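You operate a simulated robot arm through the tools that you are given. There is no shell and no other tool.

You are at the controls of a simulated two-armed robot. One attempt, no reset.

## Task
Pick up the white block from the top of the probe bench with one hand, pass it to the other hand and put it on the near end of the sample bench. Set down upright: block.

Only the result counts: the job must be done as asked and must still hold three seconds after the hand-in. Knocking over, shifting, dropping, spilling or breaking anything else fails it.

## Robot
Two 6-joint arms with two-finger grippers on one trunk, on a base that moves. Base frame: it is fixed to the floor where the robot stands at the start and does not move with it; the origin is under the middle of the robot, x ahead of it, y to its left, z up; the surface under the hand at the start is at about z = 800. Readings come in mm, rad, newtons and seconds.
The left shoulder is at the start at [30, 178, 988], the right one opposite. With the tool pointing down near the work surface each hand reaches from about 460 to 840 mm from the robot's upright axis, wherever it stands, measured 20 degrees to its own side. Places, roughly: near end of the sample bench [400, -2800, 800]. Payload 2.54 kg a hand.
Tool frame (each hand has its own): the origin (TCP) lies between the finger pads and is the grasp point; the fingertips stand 30 mm ahead of it; z points along the fingers, y is the line along which they close. The gripper opens to 116 mm; its body begins 95 mm behind the TCP.
Orientation is that of the tool frame in the base frame, as a unit quaternion [x, y, z, w]. With the fingers straight down and closing along the base's y, the tool's x points along the base's -x, its y along +y and its z along -z.

## Interface
- The arms move only by the tool jog_arm. It takes "left_steps", "right_steps" or both (then of equal length, played together; a hand with none holds still); each is a list of rows, each a list of 7 numbers: the turn, a rotation vector about the base's x, y, z in rad, then the shift along the base's x, y, z in m, then the finger opening in m, from 0 to 0.116. In form: [[rx, ry, rz, x, y, z, gripper], ...]. A call has 1 to 20 rows; each row shifts and turns the commanded pose from where the row before left it. Each row takes 0.2 s and may step no farther than 50 mm and 0.15 rad from the row before; otherwise, or with a gripper value out of range, the whole call is refused. A pose out of reach is approached as far as the arm can. The call stops where the force on the tool passes 40 N (or 10 N more than at its start, if that is more) or the arm is blocked; 0.2 s more then pass. The fingers move at their own pace (about 153 mm/s each) and stop on an object; they squeeze with about 28 N. The grip force told is the motor's: it shows also when the fingers shut on nothing. Time passes only in rows, and 0.2 s behind the last, so rows that do not move let the fingers close. It gives the time, the measured TCP pose, the force on the tool (base axes), the opening and the grip force at its end, in the units of the frame above (readings bear some noise), with the torque about the TCP (base axes, N m) and any sound that the robot's microphone picked up.
- Cameras (640 x 400 px; columns grow to the right, rows downward): "scene" is now at [26.4, 28.8, 1702.5]; the picture's right is [0.23, -0.97, 0.00], its down [-0.78, -0.18, -0.60] and it looks along [0.58, 0.14, -0.80] (base axes); focal length 247 px, centre (320, 200). "left" rides on the left gripper at [69, 15, -122] in its tool frame; the picture's right is [-0.21, 0.98, 0.00], its down [-0.83, -0.18, -0.53] and it looks along [-0.52, -0.11, 0.85] (tool axes); focal length 251 px, centre (320, 200). "right" rides on the right gripper at [69, -15, -122] in its tool frame; the picture's right is [0.21, 0.98, 0.00], its down [-0.83, 0.18, -0.53] and it looks along [-0.52, 0.11, 0.85] (tool axes); focal length 251 px, centre (320, 200). There is no depth. A picture from a camera that has moved, and an enlarged one, comes with that camera's place and axes in the base frame and with its lens. The place of the scene camera against the robot may be out by one fixed shift of up to 25 mm in any direction.
- snapshot(camera): a new picture of that camera. The clock stands still meanwhile.
- move_column(by): moves the trunk up (or, below 0, down) by that many mm; the arms and the scene camera ride with it, the base frame stays. It gives what a move gives, with no picture.
- base_move(legs): drives the robot by 1 to 6 legs, each [ahead, left, turn to the left] in mm, mm and rad, along the robot's own axes; the way and the turn of a leg run together, so that a leg with both is an arc; at most 1500 mm and 3.142 rad a leg. The arms and the cameras ride along, it lands a little off, and it stops where it bumps. It gives what a move gives.
- turn_head(pan, tilt): turns the head with the scene camera to pan (to the left, within 2.496 rad either way) and tilt (down, from -0.506 to 1.204), counted from straight ahead of the robot. It gives what a move gives.
- zoom(camera, box): a new picture of the part [left, top, right, bottom] of that camera's present view, enlarged. The clock stands still meanwhile.
- close_job(): hands the job in; it is judged then, once.

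Places have to be worked out from the pictures, the camera data and where the tool is seen. Open the grippers and draw the arms clear of the work before you hand the job in, unless the task says otherwise.

The tools are called after "Call:" by a JSON object that holds its "name" and its "arguments". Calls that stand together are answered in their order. jog_arm: Moves the arms, as the interface text tells. Its arguments: {"type":"object","properties":{"left_steps":{"type":"array","items":{"type":"array","items":{"type":"number"}}},"right_steps":{"type":"array","items":{"type":"array","items":{"type":"number"}}}},"required":[]} The other tools are called the same way: move_column (by) moves the trunk up or down; base_move (legs) drives the base; turn_head (pan, tilt) turns the head that bears the scene camera; snapshot (camera) takes a picture; zoom (camera, box) takes an enlarged picture of a part of a camera's view; close_job () hands the job in.

At the start:

```text
clock: 0.0
left_eef_pos: [424.6, 334.4, 1102.1]
left_ee_rot: [0.0, 1.0, 0.001, 0.001]
left_ft_force: [-0.4, 0.0, 0.4]
left_moment: [0.01, 0.03, -0.01]
left_gripper_width: 115.9
left_finger_force: 0.2
right_eef_pos: [453.2, -55.6, 1039.4]
right_ee_rot: [0.0, 1.0, 0.0, 0.0]
right_ft_force: [0.7, -0.1, -0.1]
right_moment: [0.04, -0.01, -0.04]
right_gripper_width: 115.7
right_finger_force: 0.1
trunk travel left (down, up): [-200.0, 340.0]
robot x, y, heading: [-3.2, 0.7, 0.001]
head pan, tilt (commanded): [0.232, 0.929]
```

scene: 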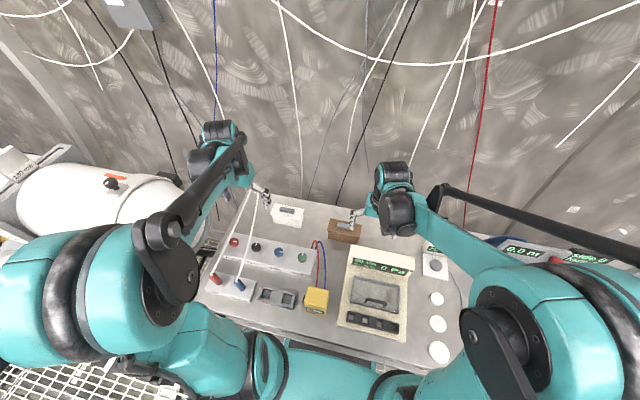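
right: 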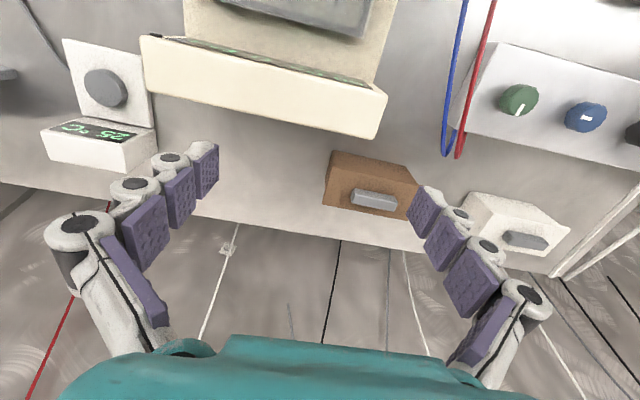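
left: 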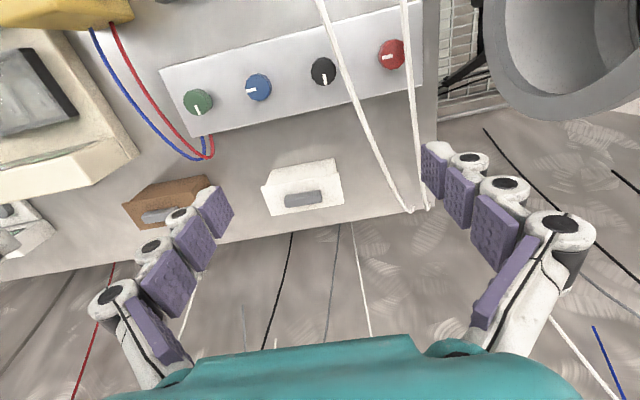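

I'll start by looking more closely at the white block in the scene and left-hand views.

Call:
{"name": "zoom", "arguments": {"camera": "scene", "box": [180, 160, 480, 360]}}

Call:
{"name": "zoom", "arguments": {"camera": "left", "box": [100, 100, 460, 325]}}

Call:
{"name": "zoom", "arguments": {"camera": "right", "box": [300, 100, 640, 312]}}

```text
2.00 times, centred on (330, 260) of scene
camera zoom: at [26.4, 28.8, 1702.5], right [0.23, -0.97, 0.0], down [-0.78, -0.18, -0.6], along [0.58, 0.14, -0.8], focal length 494 px, centre (300, 80)
```

zoom: 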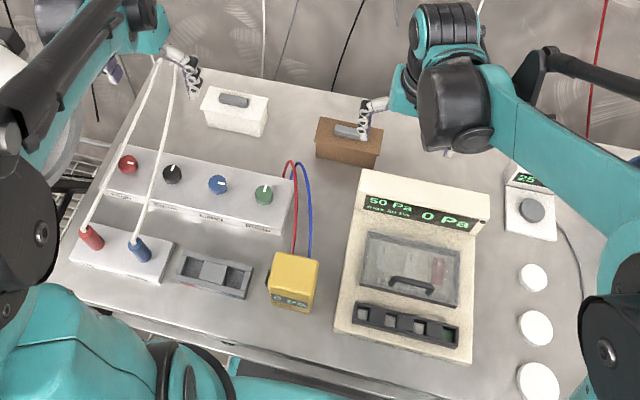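

```text
1.78 times, centred on (280, 212) of left
camera zoom: at [356.0, 349.7, 1223.5], right [0.21, 0.98, 0.0], down [0.83, -0.18, 0.53], along [0.52, -0.11, -0.85], focal length 447 px, centre (391, 178)
```

zoom: 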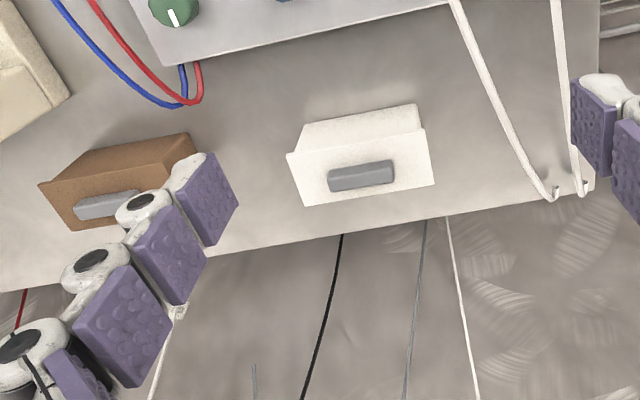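

```text
1.88 times, centred on (470, 206) of right
camera zoom: at [382.5, -71.3, 1161.0], right [-0.21, 0.98, 0.0], down [0.83, 0.18, 0.53], along [0.52, 0.11, -0.85], focal length 473 px, centre (38, 189)
```

zoom: 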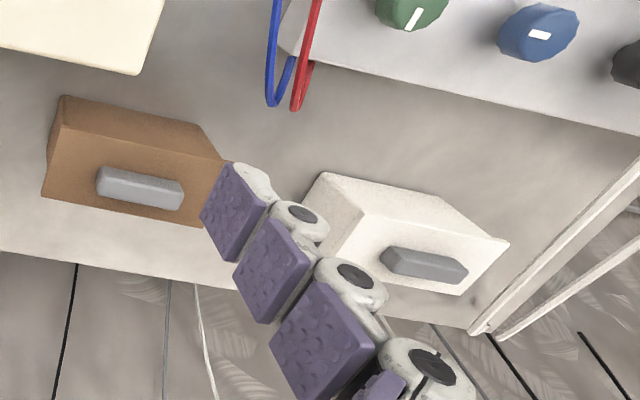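

The white block with a grey bar on top sits at about x 530–592, y 215–343, top near z 865. Now I'll look toward the sample bench on the right to plan the drive.

Call:
{"name": "turn_head", "arguments": {"pan": -1.4, "tilt": 0.35}}

Call:
{"name": "snapshot", "arguments": {"camera": "scene"}}

Call:
{"name": "turn_head", "arguments": {"pan": -1.4, "tilt": 0.9}}

Call:
{"name": "snapshot", "arguments": {"camera": "scene"}}

Call:
{"name": "turn_head", "arguments": {"pan": -2.4, "tilt": 0.5}}

Call:
{"name": "snapshot", "arguments": {"camera": "scene"}}

```text
clock: 1.7
left_eef_pos: [425.1, 332.9, 1102.6]
left_ee_rot: [0.0, 1.0, 0.0, -0.001]
left_ft_force: [-0.2, 0.5, -0.5]
left_moment: [0.01, -0.02, 0.01]
left_gripper_width: 115.8
left_finger_force: 0.1
right_eef_pos: [452.8, -54.8, 1039.7]
right_ee_rot: [0.0, 1.0, 0.0, 0.0]
right_ft_force: [-0.5, -1.3, -0.4]
right_moment: [-0.02, -0.02, -0.01]
right_gripper_width: 115.7
right_finger_force: 0.1
trunk travel left (down, up): [-200.0, 340.0]
robot x, y, heading: [2.0, 0.3, -0.002]
head pan, tilt (commanded): [-1.4, 0.351]
```

```text
taken
camera scene: at [-29.6, -80.0, 1752.2], right [-0.99, -0.17, 0.0], down [-0.06, 0.34, -0.94], along [0.16, -0.93, -0.34], focal length 247 px, centre (320, 200)
```

scene: 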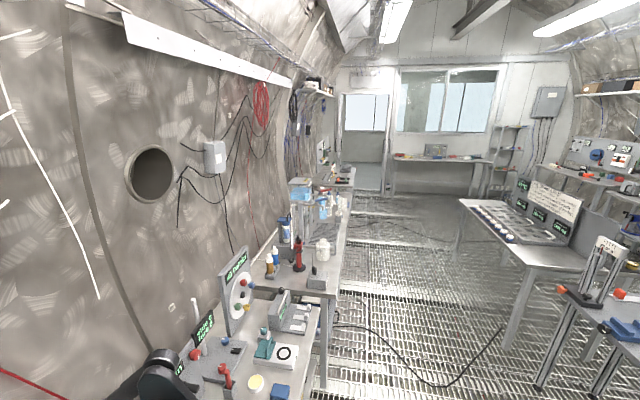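

```text
clock: 2.7
left_eef_pos: [423.8, 334.0, 1101.6]
left_ee_rot: [0.0, 1.0, 0.001, 0.0]
left_ft_force: [-0.9, -0.1, 0.3]
left_moment: [-0.02, -0.02, 0.03]
left_gripper_width: 115.8
left_finger_force: 0.1
right_eef_pos: [450.8, -54.7, 1039.4]
right_ee_rot: [0.0, 1.0, 0.0, 0.0]
right_ft_force: [-0.3, -0.5, -0.8]
right_moment: [0.03, -0.04, 0.02]
right_gripper_width: 116.1
right_finger_force: 0.1
trunk travel left (down, up): [-200.0, 340.0]
robot x, y, heading: [1.2, 4.2, -0.0]
head pan, tilt (commanded): [-1.4, 0.901]
```

```text
taken
camera scene: at [-32.7, -62.7, 1704.7], right [-0.99, -0.17, 0.0], down [-0.13, 0.77, -0.62], along [0.11, -0.61, -0.78], focal length 247 px, centre (320, 200)
```

scene: 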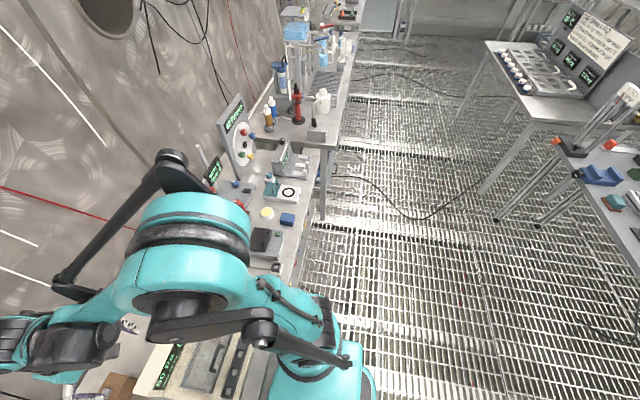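

```text
clock: 3.9
left_eef_pos: [424.7, 334.8, 1102.6]
left_ee_rot: [-0.001, 1.0, 0.0, 0.0]
left_ft_force: [0.2, -1.3, -0.2]
left_moment: [0.04, 0.04, -0.03]
left_gripper_width: 115.9
left_finger_force: 0.0
right_eef_pos: [452.4, -55.8, 1038.7]
right_ee_rot: [0.0, 1.0, -0.001, 0.0]
right_ft_force: [0.1, 0.0, -0.7]
right_moment: [-0.01, -0.01, 0.01]
right_gripper_width: 115.9
right_finger_force: 0.1
trunk travel left (down, up): [-200.0, 340.0]
robot x, y, heading: [-0.5, 0.0, -0.001]
head pan, tilt (commanded): [-2.4, 0.499]
```

```text
taken
camera scene: at [-112.6, -49.8, 1738.5], right [-0.68, 0.74, 0.0], down [0.35, 0.32, -0.88], along [-0.65, -0.59, -0.48], focal length 247 px, centre (320, 200)
```

scene: 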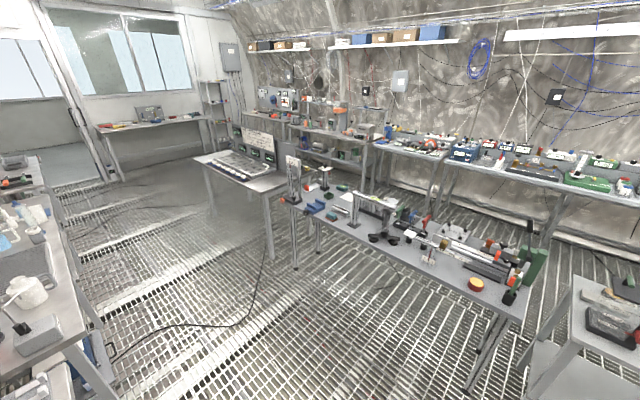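

I can see a row of benches along the left wall; I'll zoom toward y ≈ -2800 to find which is the sample bench and whether its near end is free.

Call:
{"name": "turn_head", "arguments": {"pan": -1.4, "tilt": 0.35}}

Call:
{"name": "zoom", "arguments": {"camera": "scene", "box": [220, 130, 400, 300]}}

Call:
{"name": "zoom", "arguments": {"camera": "scene", "box": [280, 140, 360, 220]}}

```text
clock: 5.2
left_eef_pos: [425.1, 333.9, 1102.5]
left_ee_rot: [0.0, 1.0, 0.0, 0.001]
left_ft_force: [0.3, 0.0, -0.5]
left_moment: [0.02, -0.02, 0.01]
left_gripper_width: 115.8
left_finger_force: 0.1
right_eef_pos: [452.7, -55.7, 1040.0]
right_ee_rot: [0.0, 1.0, -0.001, 0.0]
right_ft_force: [0.7, -0.2, -0.6]
right_moment: [0.03, -0.01, -0.01]
right_gripper_width: 116.0
right_finger_force: 0.0
trunk travel left (down, up): [-200.0, 340.0]
robot x, y, heading: [-0.8, 2.8, -0.003]
head pan, tilt (commanded): [-1.4, 0.351]
```

```text
2.35 times, centred on (310, 215) of scene
camera zoom: at [-29.8, -80.0, 1752.2], right [-0.99, -0.17, 0.0], down [-0.06, 0.34, -0.94], along [0.16, -0.93, -0.34], focal length 581 px, centre (344, 165)
```

zoom: 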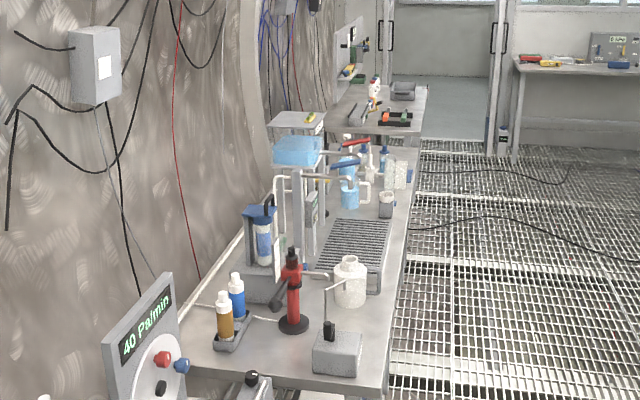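

```text
5.00 times, centred on (320, 180) of scene
camera zoom: at [-29.8, -80.0, 1752.2], right [-0.99, -0.17, 0.0], down [-0.06, 0.34, -0.94], along [0.16, -0.93, -0.34], focal length 1235 px, centre (320, 300)
```

zoom: 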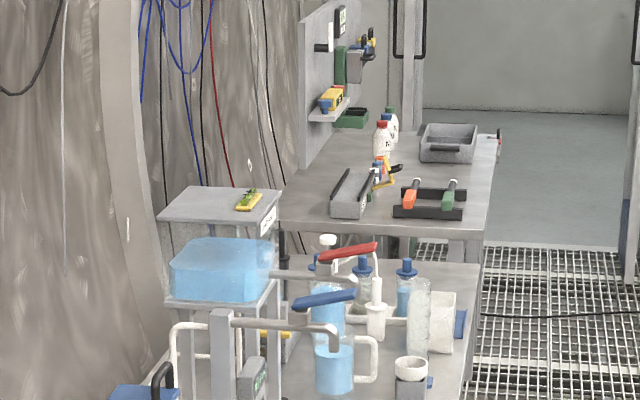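

The block area has white cords to its left that I must not touch, so I'll look back at the probe bench with the head panned left and zoom on the cords and the block.

Call:
{"name": "turn_head", "arguments": {"pan": 0.5, "tilt": 0.9}}

Call:
{"name": "zoom", "arguments": {"camera": "scene", "box": [220, 130, 460, 280]}}

Call:
{"name": "zoom", "arguments": {"camera": "left", "box": [220, 0, 520, 240]}}

```text
clock: 7.1
left_eef_pos: [425.7, 334.6, 1102.8]
left_ee_rot: [0.0, 1.0, 0.0, 0.0]
left_ft_force: [-0.2, -0.2, 0.9]
left_moment: [0.01, 0.01, 0.01]
left_gripper_width: 116.1
left_finger_force: 0.2
right_eef_pos: [451.7, -55.2, 1039.1]
right_ee_rot: [0.0, 1.0, 0.0, 0.0]
right_ft_force: [-0.4, -0.7, 0.5]
right_moment: [-0.03, -0.01, 0.03]
right_gripper_width: 115.8
right_finger_force: 0.1
trunk travel left (down, up): [-200.0, 340.0]
robot x, y, heading: [0.4, 0.2, 0.003]
head pan, tilt (commanded): [0.499, 0.901]
```

```text
2.67 times, centred on (340, 205) of scene
camera zoom: at [20.8, 47.9, 1704.7], right [0.48, -0.88, 0.0], down [-0.69, -0.37, -0.62], along [0.55, 0.3, -0.78], focal length 659 px, centre (267, 187)
```

zoom: 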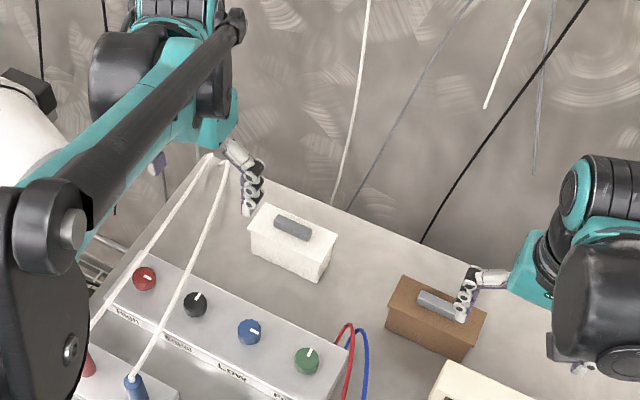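

```text
1.67 times, centred on (370, 120) of left
camera zoom: at [356.0, 349.7, 1223.5], right [0.21, 0.98, 0.0], down [0.83, -0.18, 0.53], along [0.52, -0.11, -0.85], focal length 419 px, centre (237, 333)
```

zoom: 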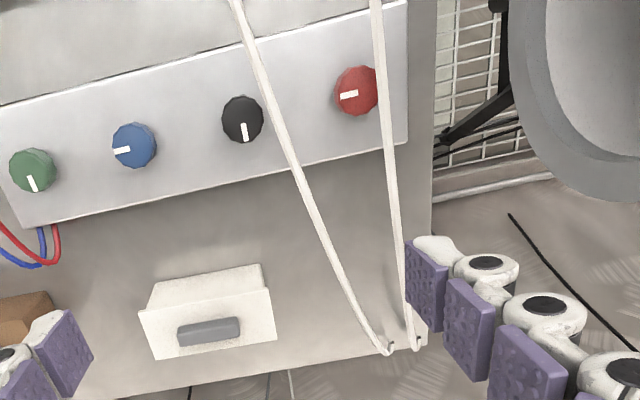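

The cords run from the plugs, arch at about z 900, and end at the back bench edge near (677, 471, 800), passing y ≥ 400 beside the block. I'll zoom on the grippers to judge their body size and camera housings.

Call:
{"name": "zoom", "arguments": {"camera": "scene", "box": [380, 170, 500, 290]}}

Call:
{"name": "zoom", "arguments": {"camera": "scene", "box": [240, 120, 360, 240]}}

Call:
{"name": "snapshot", "arguments": {"camera": "scene"}}

```text
3.33 times, centred on (440, 230) of scene
camera zoom: at [20.8, 47.9, 1704.7], right [0.48, -0.88, 0.0], down [-0.69, -0.37, -0.62], along [0.55, 0.3, -0.78], focal length 824 px, centre (-80, 100)
```

zoom: 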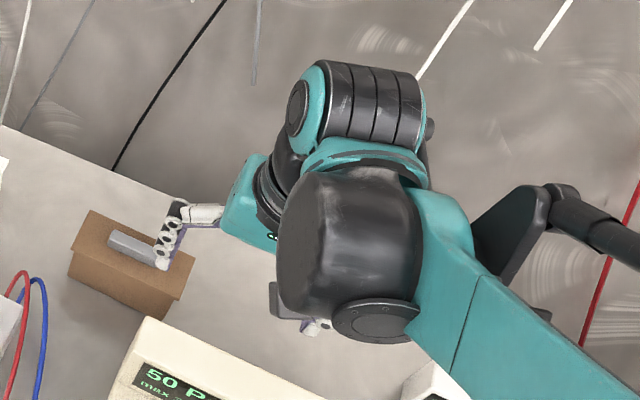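

```text
3.33 times, centred on (300, 180) of scene
camera zoom: at [20.8, 47.9, 1704.7], right [0.48, -0.88, 0.0], down [-0.69, -0.37, -0.62], along [0.55, 0.3, -0.78], focal length 824 px, centre (387, 267)
```

zoom: 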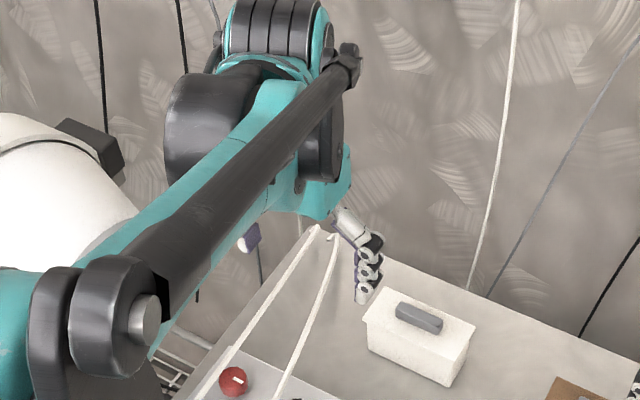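

```text
taken
camera scene: at [20.8, 47.9, 1704.7], right [0.48, -0.88, 0.0], down [-0.69, -0.37, -0.62], along [0.55, 0.3, -0.78], focal length 247 px, centre (320, 200)
```

scene: 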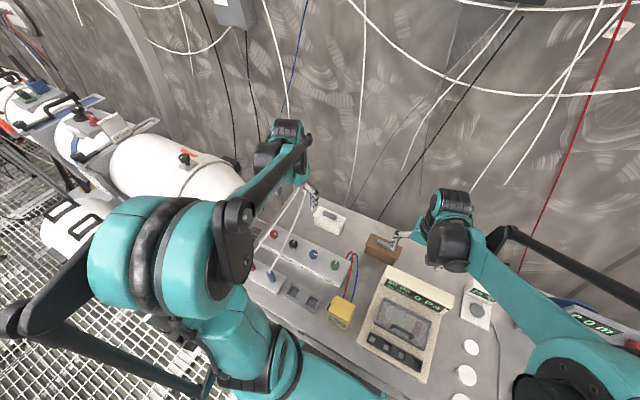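

Before committing to hands, I want a better look at the destination, so I'll raise the trunk and look along the benches again.

Call:
{"name": "move_column", "arguments": {"by": 330}}

Call:
{"name": "turn_head", "arguments": {"pan": -1.4, "tilt": 0.45}}

Call:
{"name": "snapshot", "arguments": {"camera": "scene"}}

Call:
{"name": "zoom", "arguments": {"camera": "scene", "box": [270, 130, 370, 230]}}

```text
clock: 10.3
left_eef_pos: [425.0, 333.2, 1431.4]
left_ee_rot: [0.001, 1.0, 0.001, 0.0]
left_ft_force: [-0.4, -0.3, -0.3]
left_moment: [-0.01, 0.01, 0.03]
left_gripper_width: 116.1
left_finger_force: 0.1
right_eef_pos: [452.0, -54.7, 1369.6]
right_ee_rot: [-0.001, 1.0, 0.0, 0.0]
right_ft_force: [-0.5, 0.2, 0.6]
right_moment: [-0.01, 0.0, 0.02]
right_gripper_width: 116.2
right_finger_force: 0.1
trunk travel left (down, up): [-530.0, 10.0]
robot x, y, heading: [0.5, -1.5, 0.001]
head pan, tilt (commanded): [0.499, 0.901]
```

```text
clock: 12.2
left_eef_pos: [425.7, 332.8, 1432.5]
left_ee_rot: [0.0, 1.0, 0.0, 0.001]
left_ft_force: [-0.2, 0.1, -0.4]
left_moment: [0.01, -0.01, -0.02]
left_gripper_width: 116.1
left_finger_force: 0.1
right_eef_pos: [451.2, -56.3, 1368.6]
right_ee_rot: [0.0, 1.0, 0.0, 0.0]
right_ft_force: [-0.5, -0.6, 0.3]
right_moment: [-0.03, 0.04, 0.03]
right_gripper_width: 116.3
right_finger_force: 0.1
trunk travel left (down, up): [-530.0, 10.0]
robot x, y, heading: [1.3, 2.0, -0.003]
head pan, tilt (commanded): [-1.4, 0.45]
```

```text
taken
camera scene: at [-29.8, -78.8, 2073.0], right [-0.99, -0.17, 0.0], down [-0.07, 0.43, -0.9], along [0.15, -0.89, -0.44], focal length 247 px, centre (320, 200)
```

scene: 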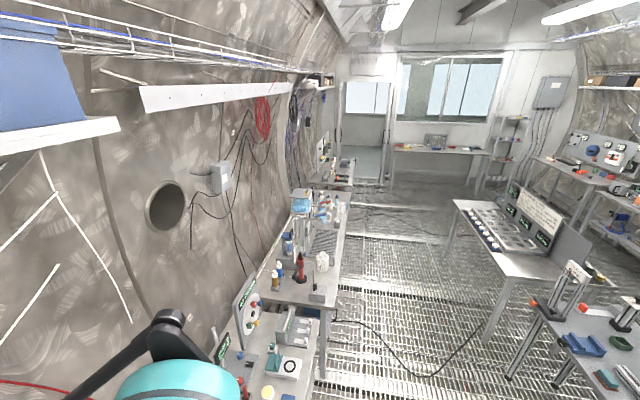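

```text
4.00 times, centred on (320, 180) of scene
camera zoom: at [-29.8, -78.8, 2073.0], right [-0.99, -0.17, 0.0], down [-0.07, 0.43, -0.9], along [0.15, -0.89, -0.44], focal length 988 px, centre (320, 280)
```

zoom: 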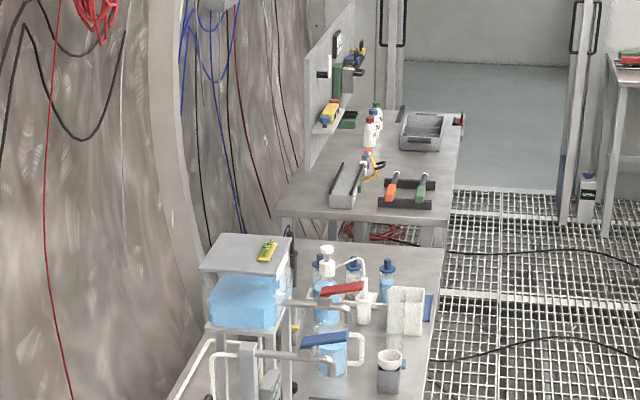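

The coordinate (400, -2800) falls on the far, clear part of the long bench; I'll inspect it up close later. Now I lower the trunk back and turn the left hand 90° about vertical so the fingers close along x, across the block's narrow side.

Call:
{"name": "move_column", "arguments": {"by": -330}}

Call:
{"name": "turn_head", "arguments": {"pan": 0.4, "tilt": 0.9}}

Call:
{"name": "jog_arm", "arguments": {"left_steps": [[0, 0, 0.1428, 0, 0, 0, 0.116], [0, 0, 0.1428, 0, 0, 0, 0.116], [0, 0, 0.1428, 0, 0, 0, 0.116], [0, 0, 0.1428, 0, 0, 0, 0.116], [0, 0, 0.1428, 0, 0, 0, 0.116], [0, 0, 0.1428, 0, 0, 0, 0.116], [0, 0, 0.1428, 0, 0, 0, 0.116], [0, 0, 0.1428, 0, 0, 0, 0.116], [0, 0, 0.1428, 0, 0, 0, 0.116], [0, 0, 0.1428, 0, 0, 0, 0.116], [0, 0, 0.1428, 0, 0, 0, 0.116]]}}

Call:
{"name": "snapshot", "arguments": {"camera": "scene"}}

Call:
{"name": "snapshot", "arguments": {"camera": "left"}}

```text
clock: 15.4
left_eef_pos: [424.8, 333.9, 1102.3]
left_ee_rot: [0.0, 1.0, 0.001, 0.0]
left_ft_force: [-0.7, -0.2, -0.8]
left_moment: [0.0, 0.01, -0.02]
left_gripper_width: 115.9
left_finger_force: 0.1
right_eef_pos: [451.3, -55.1, 1039.6]
right_ee_rot: [0.0, 1.0, -0.001, 0.0]
right_ft_force: [0.0, -0.2, 0.4]
right_moment: [0.0, -0.02, -0.04]
right_gripper_width: 116.1
right_finger_force: 0.2
trunk travel left (down, up): [-200.0, 340.0]
robot x, y, heading: [-3.6, 2.6, 0.002]
head pan, tilt (commanded): [-1.4, 0.45]
```

```text
clock: 17.2
left_eef_pos: [424.6, 333.0, 1102.4]
left_ee_rot: [0.0, 1.0, 0.0, 0.0]
left_ft_force: [-0.1, 0.1, -0.1]
left_moment: [-0.01, 0.0, -0.03]
left_gripper_width: 116.0
left_finger_force: 0.1
right_eef_pos: [452.8, -54.8, 1039.0]
right_ee_rot: [-0.001, 1.0, 0.0, 0.001]
right_ft_force: [-0.7, -0.4, -0.1]
right_moment: [-0.01, 0.01, -0.01]
right_gripper_width: 115.8
right_finger_force: 0.1
trunk travel left (down, up): [-200.0, 340.0]
robot x, y, heading: [-3.4, -1.2, -0.001]
head pan, tilt (commanded): [0.4, 0.901]
```

```text
clock: 19.6
left_eef_pos: [425.5, 333.9, 1101.8]
left_ee_rot: [0.707, -0.707, 0.001, 0.0]
left_ft_force: [-0.6, 0.0, 0.1]
left_moment: [0.0, 0.01, -0.01]
left_gripper_width: 115.9
left_finger_force: 0.0
right_eef_pos: [452.0, -55.7, 1039.7]
right_ee_rot: [0.0, 1.0, 0.0, 0.0]
right_ft_force: [-0.3, 0.6, -0.6]
right_moment: [-0.03, -0.02, -0.02]
right_gripper_width: 116.0
right_finger_force: 0.0
trunk travel left (down, up): [-200.0, 340.0]
robot x, y, heading: [-0.6, -3.6, 0.001]
head pan, tilt (commanded): [0.4, 0.901]
```

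```text
taken
camera scene: at [23.9, 41.1, 1704.6], right [0.39, -0.92, 0.0], down [-0.72, -0.3, -0.62], along [0.57, 0.24, -0.78], focal length 247 px, centre (320, 200)
```

scene: 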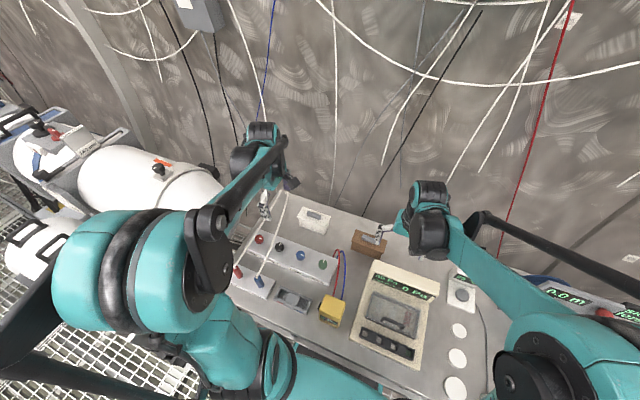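

```text
taken
camera left: at [409.7, 265.8, 1223.2], right [-0.98, 0.21, 0.0], down [0.18, 0.83, 0.53], along [0.11, 0.52, -0.85], focal length 251 px, centre (320, 200)
```

left: 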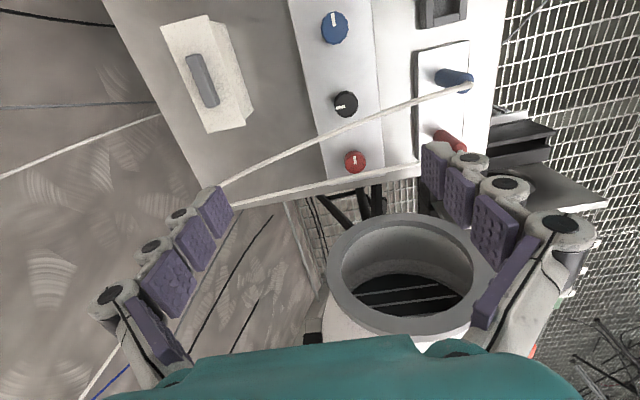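

The left hand is rotated with its fingers along x. I'll zoom on the block from this new viewpoint to triangulate its corners.

Call:
{"name": "zoom", "arguments": {"camera": "left", "box": [130, 0, 290, 150]}}

Call:
{"name": "zoom", "arguments": {"camera": "scene", "box": [270, 180, 400, 270]}}

```text
2.67 times, centred on (210, 75) of left
camera zoom: at [409.7, 265.8, 1223.2], right [-0.98, 0.21, 0.0], down [0.18, 0.83, 0.53], along [0.11, 0.52, -0.85], focal length 670 px, centre (613, 533)
```

zoom: 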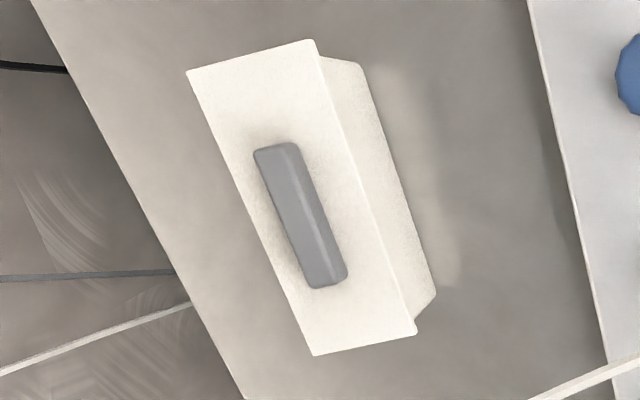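

```text
4.44 times, centred on (335, 225) of scene
camera zoom: at [23.9, 41.1, 1704.6], right [0.39, -0.92, 0.0], down [-0.72, -0.3, -0.62], along [0.57, 0.24, -0.78], focal length 1098 px, centre (253, 89)
```

zoom: 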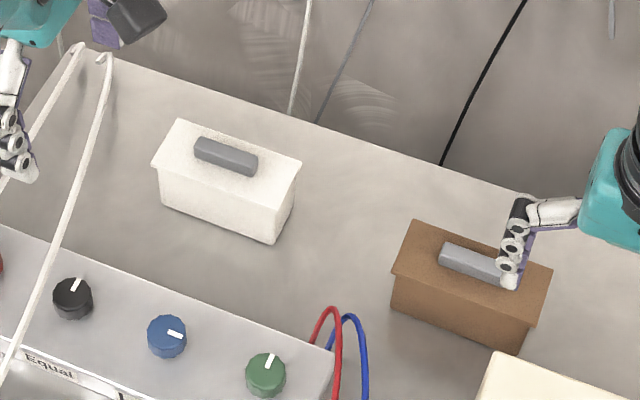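

Both left-camera views agree: the lid spans x 531–591, y 212–342, top z ≈ 864 (centre about 561, 277). I'll move the left hand over the block at height with a slight tilt (body leaning left, 0.26 rad) so the right hand has room later.

Call:
{"name": "jog_arm", "arguments": {"left_steps": [[-0.052, 0, 0, 0.0271, -0.0074, 0, 0.116], [-0.052, 0, 0, 0.0271, -0.0074, 0, 0.116], [-0.052, 0, 0, 0.0271, -0.0074, 0, 0.116], [-0.052, 0, 0, 0.0271, -0.0074, 0, 0.116], [-0.052, 0, 0, 0.0271, -0.0074, 0, 0.116]]}}

Call:
{"name": "snapshot", "arguments": {"camera": "left"}}

Call:
{"name": "snapshot", "arguments": {"camera": "scene"}}

Call:
{"name": "snapshot", "arguments": {"camera": "right"}}

```text
clock: 20.8
left_eef_pos: [562.8, 299.4, 1098.6]
left_ee_rot: [-0.701, 0.701, -0.092, -0.093]
left_ft_force: [0.3, -0.8, 0.3]
left_moment: [0.04, 0.0, -0.02]
left_gripper_width: 116.0
left_finger_force: 0.0
right_eef_pos: [453.0, -55.3, 1039.3]
right_ee_rot: [0.0, 1.0, 0.0, -0.001]
right_ft_force: [-0.2, 0.6, 0.0]
right_moment: [0.0, 0.05, 0.03]
right_gripper_width: 116.0
right_finger_force: 0.1
trunk travel left (down, up): [-200.0, 340.0]
robot x, y, heading: [-1.3, -1.8, 0.005]
head pan, tilt (commanded): [0.4, 0.901]
```

```text
taken
camera left: at [547.0, 263.9, 1233.7], right [-0.98, 0.21, -0.05], down [0.18, 0.94, 0.3], along [0.11, 0.29, -0.95], focal length 251 px, centre (320, 200)
```

left: 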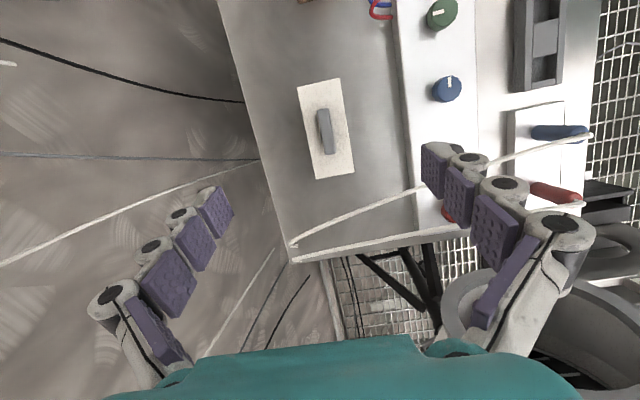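

```text
taken
camera scene: at [25.6, 41.7, 1704.6], right [0.39, -0.92, 0.0], down [-0.72, -0.31, -0.62], along [0.57, 0.24, -0.78], focal length 247 px, centre (320, 200)
```

scene: 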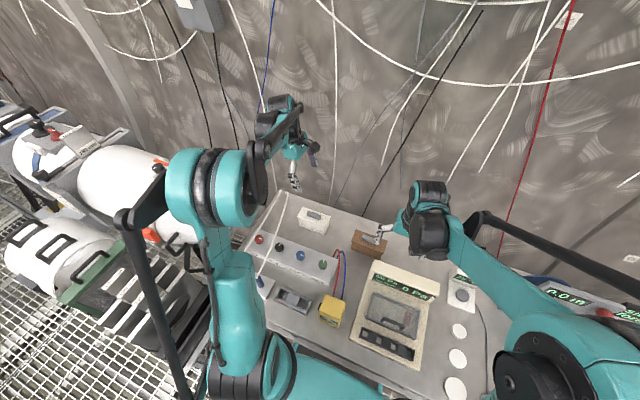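

```text
taken
camera right: at [383.6, -70.9, 1160.6], right [-0.21, 0.98, 0.0], down [0.83, 0.18, 0.53], along [0.52, 0.11, -0.85], focal length 251 px, centre (320, 200)
```

right: 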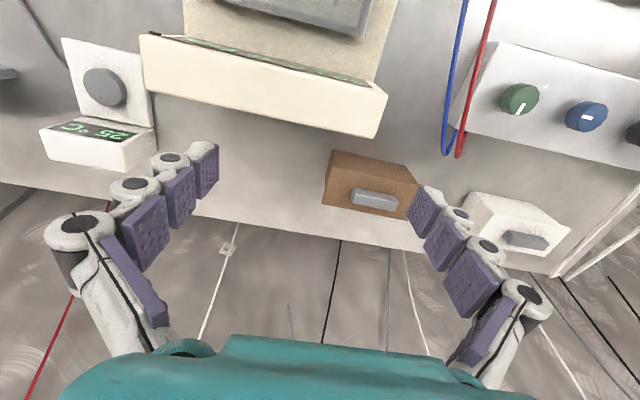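

The left hand is above the block. I'll zoom for a refined lid outline from nearly straight above.

Call:
{"name": "zoom", "arguments": {"camera": "left", "box": [240, 50, 420, 210]}}

```text
2.50 times, centred on (330, 130) of left
camera zoom: at [547.0, 263.9, 1233.7], right [-0.98, 0.21, -0.05], down [0.18, 0.94, 0.3], along [0.11, 0.29, -0.95], focal length 629 px, centre (295, 375)
```

zoom: 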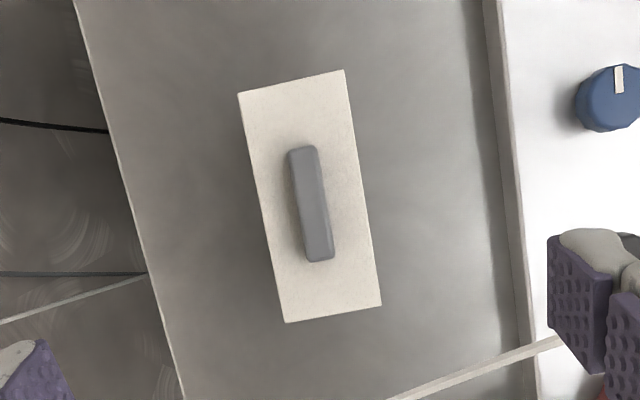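

Lid centre comes out at about (560, 278) with yaw near zero. I'll descend straight down to about z = 895 first and check readings.

Call:
{"name": "jog_arm", "arguments": {"left_steps": [[0, 0, 0, -0.0005, 0, -0.04, 0.116], [0, 0, 0, -0.0005, 0, -0.04, 0.116], [0, 0, 0, -0.0005, 0, -0.04, 0.116], [0, 0, 0, -0.0005, 0, -0.04, 0.116], [0, 0, 0, 0, 0, -0.04, 0.116], [0, 0, 0, 0, 0, 0, 0.116]]}}

Call:
{"name": "snapshot", "arguments": {"camera": "left"}}

Call:
{"name": "snapshot", "arguments": {"camera": "scene"}}

```text
clock: 22.2
left_eef_pos: [557.9, 295.1, 902.3]
left_ee_rot: [-0.701, 0.701, -0.092, -0.092]
left_ft_force: [-0.3, 0.3, 0.9]
left_moment: [-0.02, -0.03, 0.02]
left_gripper_width: 116.0
left_finger_force: 0.1
right_eef_pos: [451.0, -55.9, 1038.9]
right_ee_rot: [0.0, 1.0, 0.0, 0.0]
right_ft_force: [-0.2, -0.2, -0.2]
right_moment: [0.0, -0.01, 0.03]
right_gripper_width: 116.2
right_finger_force: 0.0
trunk travel left (down, up): [-200.0, 340.0]
robot x, y, heading: [3.3, 1.1, -0.003]
head pan, tilt (commanded): [0.4, 0.901]
```

```text
taken
camera left: at [543.0, 260.8, 1037.0], right [-0.98, 0.21, -0.06], down [0.18, 0.94, 0.3], along [0.12, 0.29, -0.95], focal length 251 px, centre (320, 200)
```

left: 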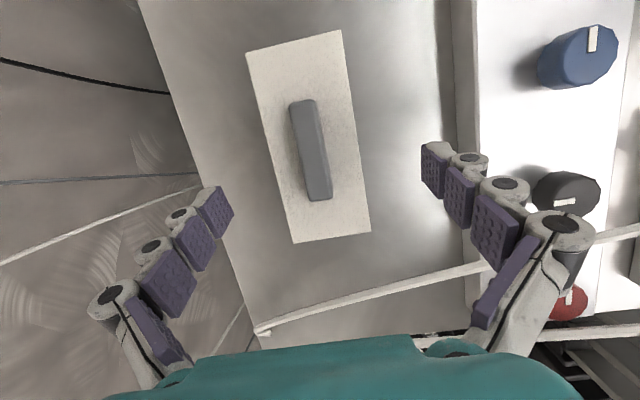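

```text
taken
camera scene: at [23.3, 40.9, 1704.7], right [0.39, -0.92, 0.0], down [-0.72, -0.3, -0.62], along [0.57, 0.24, -0.78], focal length 247 px, centre (320, 200)
```

scene: 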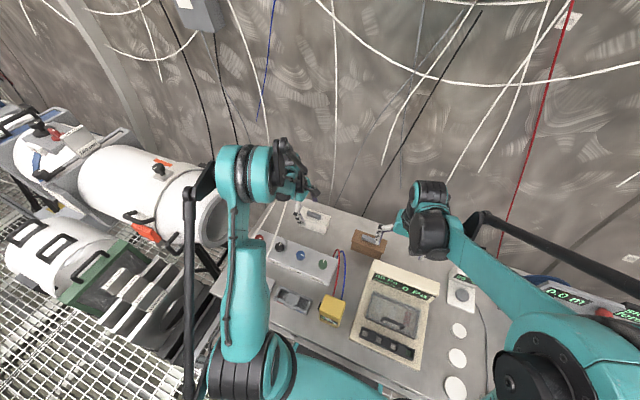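

The lid outline again gives centre (561, 278), so I shift +2 mm in x and descend to about z = 841, then close the fingers.

Call:
{"name": "jog_arm", "arguments": {"left_steps": [[0, 0, 0, 0.001, 0, -0.02, 0.116], [0, 0, 0, 0.001, 0, -0.02, 0.116], [0, 0, 0, 0, 0, -0.015, 0.116], [0, 0, 0, 0, 0, -0.006, 0.116], [0, 0, 0, 0, 0, 0, 0.116]]}}

Call:
{"name": "snapshot", "arguments": {"camera": "left"}}

```text
clock: 23.4
left_eef_pos: [562.3, 297.1, 842.0]
left_ee_rot: [0.702, -0.701, 0.092, 0.091]
left_ft_force: [0.1, 0.4, -0.6]
left_moment: [0.01, -0.06, 0.0]
left_gripper_width: 116.0
left_finger_force: 0.0
right_eef_pos: [452.3, -55.4, 1038.7]
right_ee_rot: [0.0, 1.0, 0.0, 0.001]
right_ft_force: [0.0, -0.7, 0.2]
right_moment: [-0.03, -0.02, 0.0]
right_gripper_width: 116.3
right_finger_force: 0.1
trunk travel left (down, up): [-200.0, 340.0]
robot x, y, heading: [3.5, -0.5, -0.003]
head pan, tilt (commanded): [0.4, 0.901]
```

```text
taken
camera left: at [546.1, 262.1, 976.9], right [-0.98, 0.21, -0.06], down [0.18, 0.94, 0.3], along [0.11, 0.29, -0.95], focal length 251 px, centre (320, 200)
```

left: 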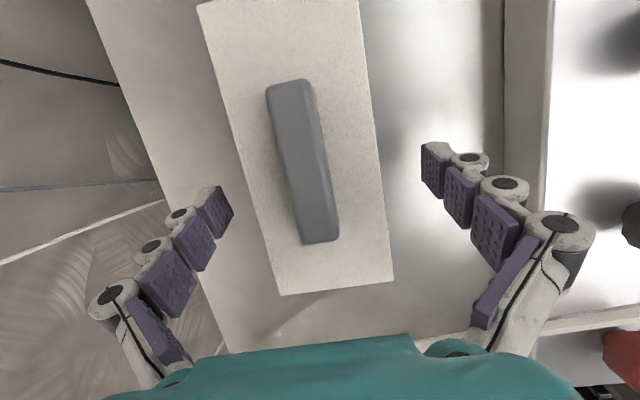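

The block is centred between the fingers. Closing the left gripper.

Call:
{"name": "jog_arm", "arguments": {"left_steps": [[0, 0, 0, 0, 0, 0, 0.0], [0, 0, 0, 0, 0, 0, 0.0], [0, 0, 0, 0, 0, 0, 0.0], [0, 0, 0, 0, 0, 0, 0.0]]}}

Call:
{"name": "snapshot", "arguments": {"camera": "left"}}

```text
clock: 24.4
left_eef_pos: [560.7, 296.3, 841.7]
left_ee_rot: [0.702, -0.701, 0.091, 0.092]
left_ft_force: [0.2, 0.6, 3.8]
left_moment: [-0.03, -0.16, 0.03]
left_gripper_width: 54.8
left_finger_force: 27.5
right_eef_pos: [452.1, -57.0, 1040.2]
right_ee_rot: [0.0, 1.0, 0.0, 0.001]
right_ft_force: [0.6, 0.0, -0.1]
right_moment: [-0.01, 0.02, -0.02]
right_gripper_width: 116.0
right_finger_force: 0.0
trunk travel left (down, up): [-200.0, 340.0]
robot x, y, heading: [1.6, -1.8, 0.001]
head pan, tilt (commanded): [0.4, 0.901]
```

```text
taken
camera left: at [546.0, 262.1, 977.2], right [-0.98, 0.21, -0.06], down [0.18, 0.94, 0.3], along [0.12, 0.29, -0.95], focal length 251 px, centre (320, 200)
```

left: 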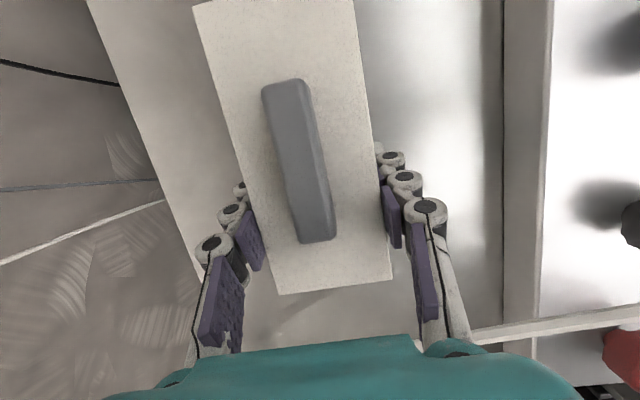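

The fingers stopped at 54.8 mm with 27.5 N, so they hold the body below the lid. I'll lift slowly 30 mm and check.

Call:
{"name": "jog_arm", "arguments": {"left_steps": [[0, 0, 0, 0, 0, 0.005, 0.0], [0, 0, 0, 0, 0, 0.01, 0.0], [0, 0, 0, 0, 0, 0.015, 0.0], [0, 0, 0, 0, 0, 0, 0.0], [0, 0, 0, 0, 0, 0, 0.0]]}}

Call:
{"name": "snapshot", "arguments": {"camera": "left"}}

Call:
{"name": "zoom", "arguments": {"camera": "scene", "box": [240, 170, 400, 270]}}

Call:
{"name": "zoom", "arguments": {"camera": "right", "box": [380, 120, 640, 300]}}

```text
clock: 25.6
left_eef_pos: [560.6, 296.6, 871.1]
left_ee_rot: [0.702, -0.701, 0.091, 0.092]
left_ft_force: [0.9, 0.4, -1.7]
left_moment: [0.01, -0.01, -0.02]
left_gripper_width: 54.7
left_finger_force: 28.1
right_eef_pos: [452.2, -56.0, 1039.3]
right_ee_rot: [0.0, 1.0, 0.0, 0.0]
right_ft_force: [0.6, 0.5, 0.0]
right_moment: [0.01, 0.02, -0.01]
right_gripper_width: 116.0
right_finger_force: 0.2
trunk travel left (down, up): [-200.0, 340.0]
robot x, y, heading: [2.6, -3.6, -0.003]
head pan, tilt (commanded): [0.4, 0.901]
```

```text
taken
camera left: at [546.2, 261.8, 1006.8], right [-0.98, 0.21, -0.06], down [0.18, 0.94, 0.3], along [0.11, 0.29, -0.95], focal length 251 px, centre (320, 200)
```

left: 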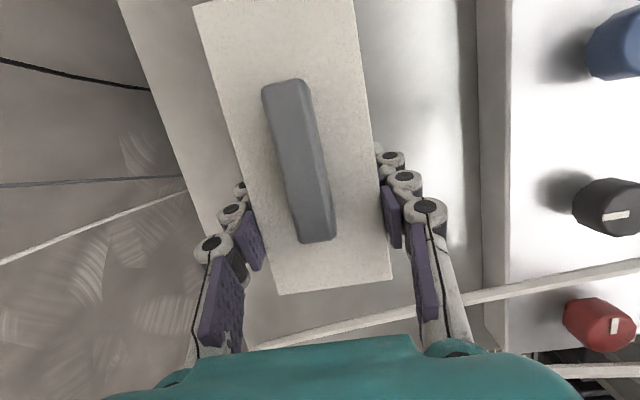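

```text
4.00 times, centred on (320, 220) of scene
camera zoom: at [24.0, 41.1, 1704.6], right [0.39, -0.92, 0.0], down [-0.72, -0.3, -0.62], along [0.57, 0.24, -0.78], focal length 988 px, centre (320, 120)
```

zoom: 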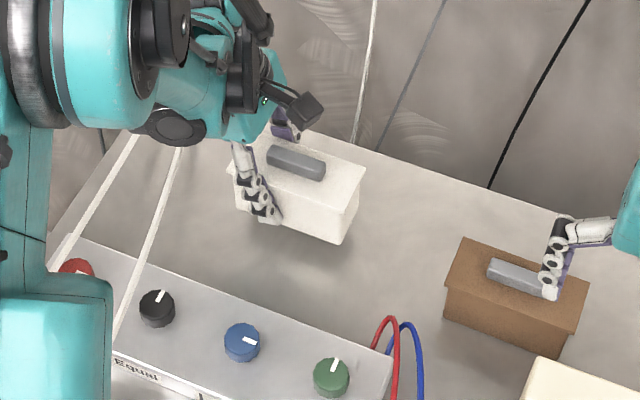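

```text
2.22 times, centred on (510, 210) of right
camera zoom: at [382.5, -71.3, 1161.0], right [-0.21, 0.98, 0.0], down [0.83, 0.18, 0.53], along [0.52, 0.11, -0.85], focal length 559 px, centre (-102, 178)
```

zoom: 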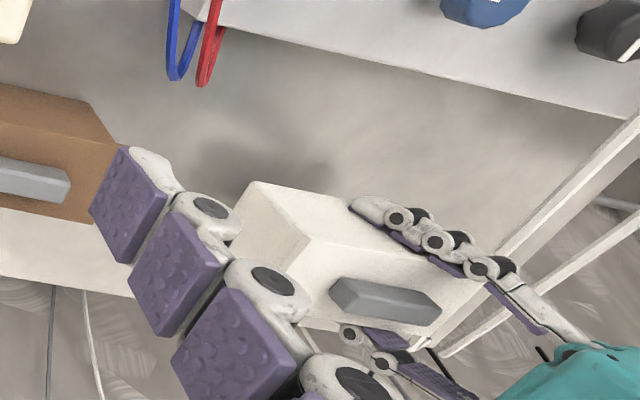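

The block is lifted level, weighing only about 0.2 kg. I'll raise it further with the left hand while moving the right hand away to the right.

Call:
{"name": "jog_arm", "arguments": {"left_steps": [[0, 0, 0, 0, 0, 0.03, 0.0], [0, 0, 0, 0, 0, 0.04, 0.0], [0, 0, 0, 0, 0, 0.04, 0.0], [0, 0, 0, 0, 0, 0.04, 0.0], [0, 0, 0, 0, 0, 0.04, 0.0], [0, 0, 0, 0, 0, 0.02, 0.0]], "right_steps": [[0, 0, 0, 0, -0.04, 0.01, 0.116], [0, 0, 0, 0, -0.04, 0.015, 0.116], [0, 0, 0, 0, -0.04, 0.015, 0.116], [0, 0, 0, 0, -0.04, 0.015, 0.116], [0, 0, 0, 0, -0.04, 0.015, 0.116], [0, 0, 0, 0, -0.04, 0.01, 0.116]]}}

Call:
{"name": "snapshot", "arguments": {"camera": "scene"}}

```text
clock: 27.0
left_eef_pos: [561.7, 296.4, 1082.6]
left_ee_rot: [-0.701, 0.701, -0.091, -0.092]
left_ft_force: [-0.1, -0.4, -1.5]
left_moment: [0.05, 0.0, 0.03]
left_gripper_width: 54.7
left_finger_force: 28.8
right_eef_pos: [453.1, -298.9, 1116.9]
right_ee_rot: [-0.001, 1.0, 0.0, 0.0]
right_ft_force: [0.3, -1.1, 0.0]
right_moment: [0.02, 0.03, 0.01]
right_gripper_width: 116.0
right_finger_force: 0.1
trunk travel left (down, up): [-200.0, 340.0]
robot x, y, heading: [-0.6, -1.9, -0.003]
head pan, tilt (commanded): [0.4, 0.901]
```

```text
taken
camera scene: at [23.8, 40.0, 1704.6], right [0.39, -0.92, 0.0], down [-0.72, -0.3, -0.62], along [0.57, 0.24, -0.78], focal length 247 px, centre (320, 200)
```

scene: 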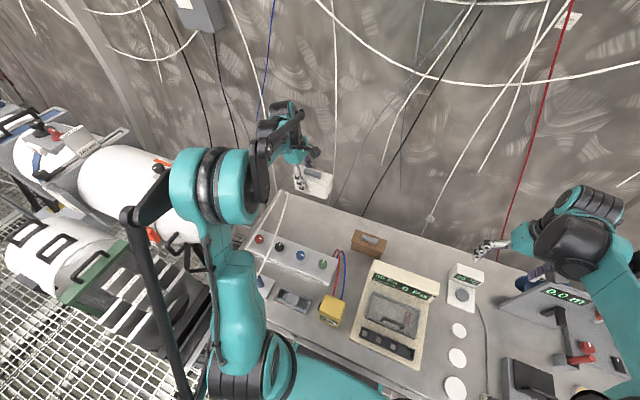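

Now the left hand brings the block to the middle in front of the robot while the right hand turns -90° about vertical.

Call:
{"name": "jog_arm", "arguments": {"left_steps": [[0, 0, 0, -0.0071, -0.0186, 0, 0.0], [0, 0, 0, -0.0071, -0.0186, 0, 0.0], [0, 0, 0, -0.0071, -0.0186, 0, 0.0], [0, 0, 0, -0.0071, -0.0186, 0, 0.0], [0, 0, 0, -0.0071, -0.0186, 0, 0.0], [0, 0, 0, -0.0071, -0.0186, 0, 0.0], [0, 0, 0, -0.0071, -0.0186, 0, 0.0], [0, 0, 0, -0.0071, -0.0186, 0, 0.0], [0, 0, 0, -0.0071, -0.0186, 0, 0.0], [0, 0, 0, -0.0071, -0.0186, 0, 0.0], [0, 0, 0, 0, 0, 0, 0.0]], "right_steps": [[0, 0, -0.1428, 0, 0, 0, 0.116], [0, 0, -0.1428, 0, 0, 0, 0.116], [0, 0, -0.1428, 0, 0, 0, 0.116], [0, 0, -0.1428, 0, 0, 0, 0.116], [0, 0, -0.1428, 0, 0, 0, 0.116], [0, 0, -0.1428, 0, 0, 0, 0.116], [0, 0, -0.1428, 0, 0, 0, 0.116], [0, 0, -0.1428, 0, 0, 0, 0.116], [0, 0, -0.1428, 0, 0, 0, 0.116], [0, 0, -0.1428, 0, 0, 0, 0.116], [0, 0, -0.1428, 0, 0, 0, 0.116]]}}

Call:
{"name": "turn_head", "arguments": {"pan": 0.0, "tilt": 0.9}}

Call:
{"name": "snapshot", "arguments": {"camera": "scene"}}

Call:
{"name": "snapshot", "arguments": {"camera": "right"}}

```text
clock: 29.4
left_eef_pos: [491.5, 113.2, 1082.8]
left_ee_rot: [-0.701, 0.701, -0.092, -0.091]
left_ft_force: [0.3, 0.0, -0.8]
left_moment: [-0.02, 0.0, 0.0]
left_gripper_width: 54.9
left_finger_force: 28.3
right_eef_pos: [450.3, -295.3, 1119.0]
right_ee_rot: [0.708, 0.706, 0.0, 0.0]
right_ft_force: [0.0, 0.4, -0.3]
right_moment: [-0.03, -0.01, 0.0]
right_gripper_width: 116.0
right_finger_force: 0.1
trunk travel left (down, up): [-200.0, 340.0]
robot x, y, heading: [-2.1, -1.5, -0.0]
head pan, tilt (commanded): [0.4, 0.901]
```

```text
clock: 30.3
left_eef_pos: [490.7, 112.0, 1083.4]
left_ee_rot: [-0.701, 0.701, -0.091, -0.091]
left_ft_force: [1.2, -1.2, -1.3]
left_moment: [0.04, -0.05, 0.0]
left_gripper_width: 54.5
left_finger_force: 28.2
right_eef_pos: [452.0, -295.0, 1119.2]
right_ee_rot: [0.706, 0.708, 0.0, 0.0]
right_ft_force: [0.3, 0.3, -0.7]
right_moment: [0.0, -0.01, -0.01]
right_gripper_width: 116.2
right_finger_force: 0.0
trunk travel left (down, up): [-200.0, 340.0]
robot x, y, heading: [0.7, -3.0, -0.004]
head pan, tilt (commanded): [0.0, 0.901]
```

```text
taken
camera scene: at [30.1, 11.9, 1704.6], right [0.0, -1.0, 0.0], down [-0.78, 0.0, -0.62], along [0.62, 0.0, -0.78], focal length 247 px, centre (320, 200)
```

scene: 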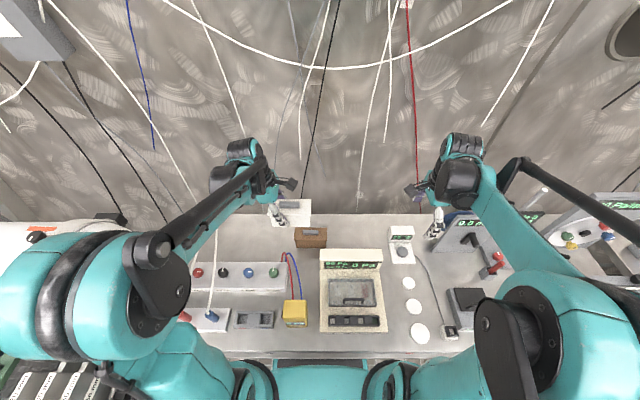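

```text
taken
camera right: at [435.5, -227.3, 1240.9], right [0.98, 0.22, 0.0], down [0.18, -0.83, 0.53], along [0.11, -0.52, -0.85], focal length 251 px, centre (320, 200)
```

right: 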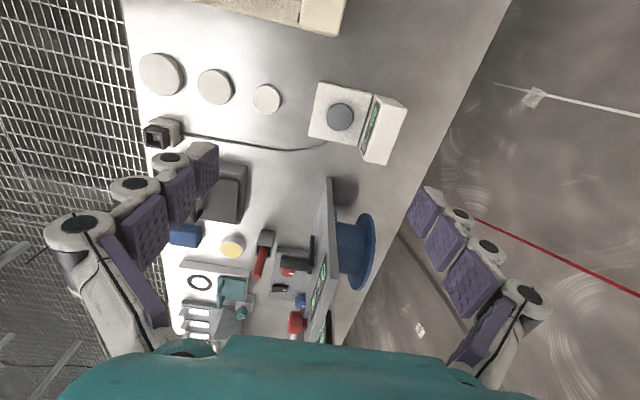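

Both hands are mirrored now. I'll bring the right hand toward the middle (staying ~150 mm from the block) while tilting it 0.87 rad so it points left-and-down.

Call:
{"name": "jog_arm", "arguments": {"right_steps": [[0.145, 0, 0, 0.006, 0.025, 0.005, 0.116], [0.145, 0, 0, 0.006, 0.025, 0.005, 0.116], [0.145, 0, 0, 0.006, 0.025, 0.005, 0.116], [0.145, 0, 0, 0.006, 0.025, 0.005, 0.116], [0.145, 0, 0, 0.006, 0.025, 0.005, 0.116], [0.145, 0, 0, 0.006, 0.025, 0.005, 0.116], [0, 0, 0, 0, 0, 0, 0.116]]}}

Call:
{"name": "snapshot", "arguments": {"camera": "scene"}}

Call:
{"name": "snapshot", "arguments": {"camera": "right"}}

Call:
{"name": "snapshot", "arguments": {"camera": "left"}}

```text
clock: 31.9
left_eef_pos: [490.4, 112.1, 1083.4]
left_ee_rot: [-0.701, 0.701, -0.092, -0.092]
left_ft_force: [-0.3, -1.1, -0.3]
left_moment: [0.01, -0.01, -0.01]
left_gripper_width: 54.6
left_finger_force: 28.0
right_eef_pos: [487.7, -145.7, 1150.0]
right_ee_rot: [0.64, 0.641, 0.298, -0.299]
right_ft_force: [-0.3, -0.2, -0.1]
right_moment: [0.03, -0.02, -0.01]
right_gripper_width: 115.9
right_finger_force: 0.0
trunk travel left (down, up): [-200.0, 340.0]
robot x, y, heading: [0.0, 1.5, 0.003]
head pan, tilt (commanded): [0.0, 0.901]
```

```text
taken
camera scene: at [29.5, 11.8, 1704.7], right [0.0, -1.0, 0.0], down [-0.78, 0.0, -0.62], along [0.62, 0.0, -0.78], focal length 247 px, centre (320, 200)
```

scene: 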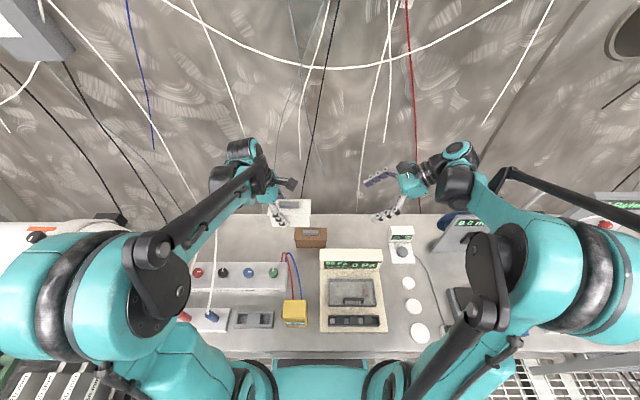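

```text
taken
camera right: at [472.1, -195.2, 1281.5], right [0.98, 0.14, 0.16], down [0.18, -0.94, -0.29], along [0.11, 0.31, -0.94], focal length 251 px, centre (320, 200)
```

right: 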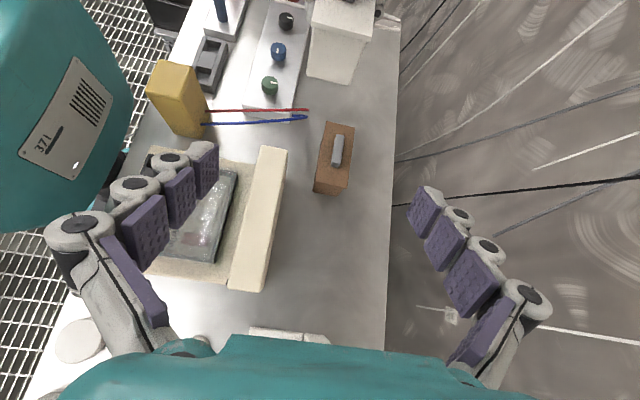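

```text
taken
camera left: at [475.2, 77.4, 1218.0], right [-0.98, 0.21, -0.06], down [0.18, 0.94, 0.3], along [0.12, 0.29, -0.95], focal length 251 px, centre (320, 200)
```

left: 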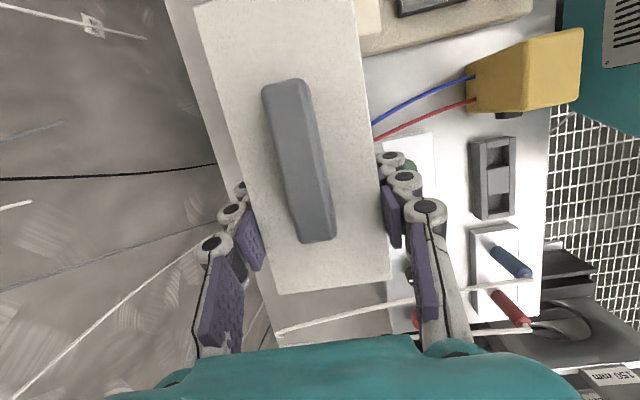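

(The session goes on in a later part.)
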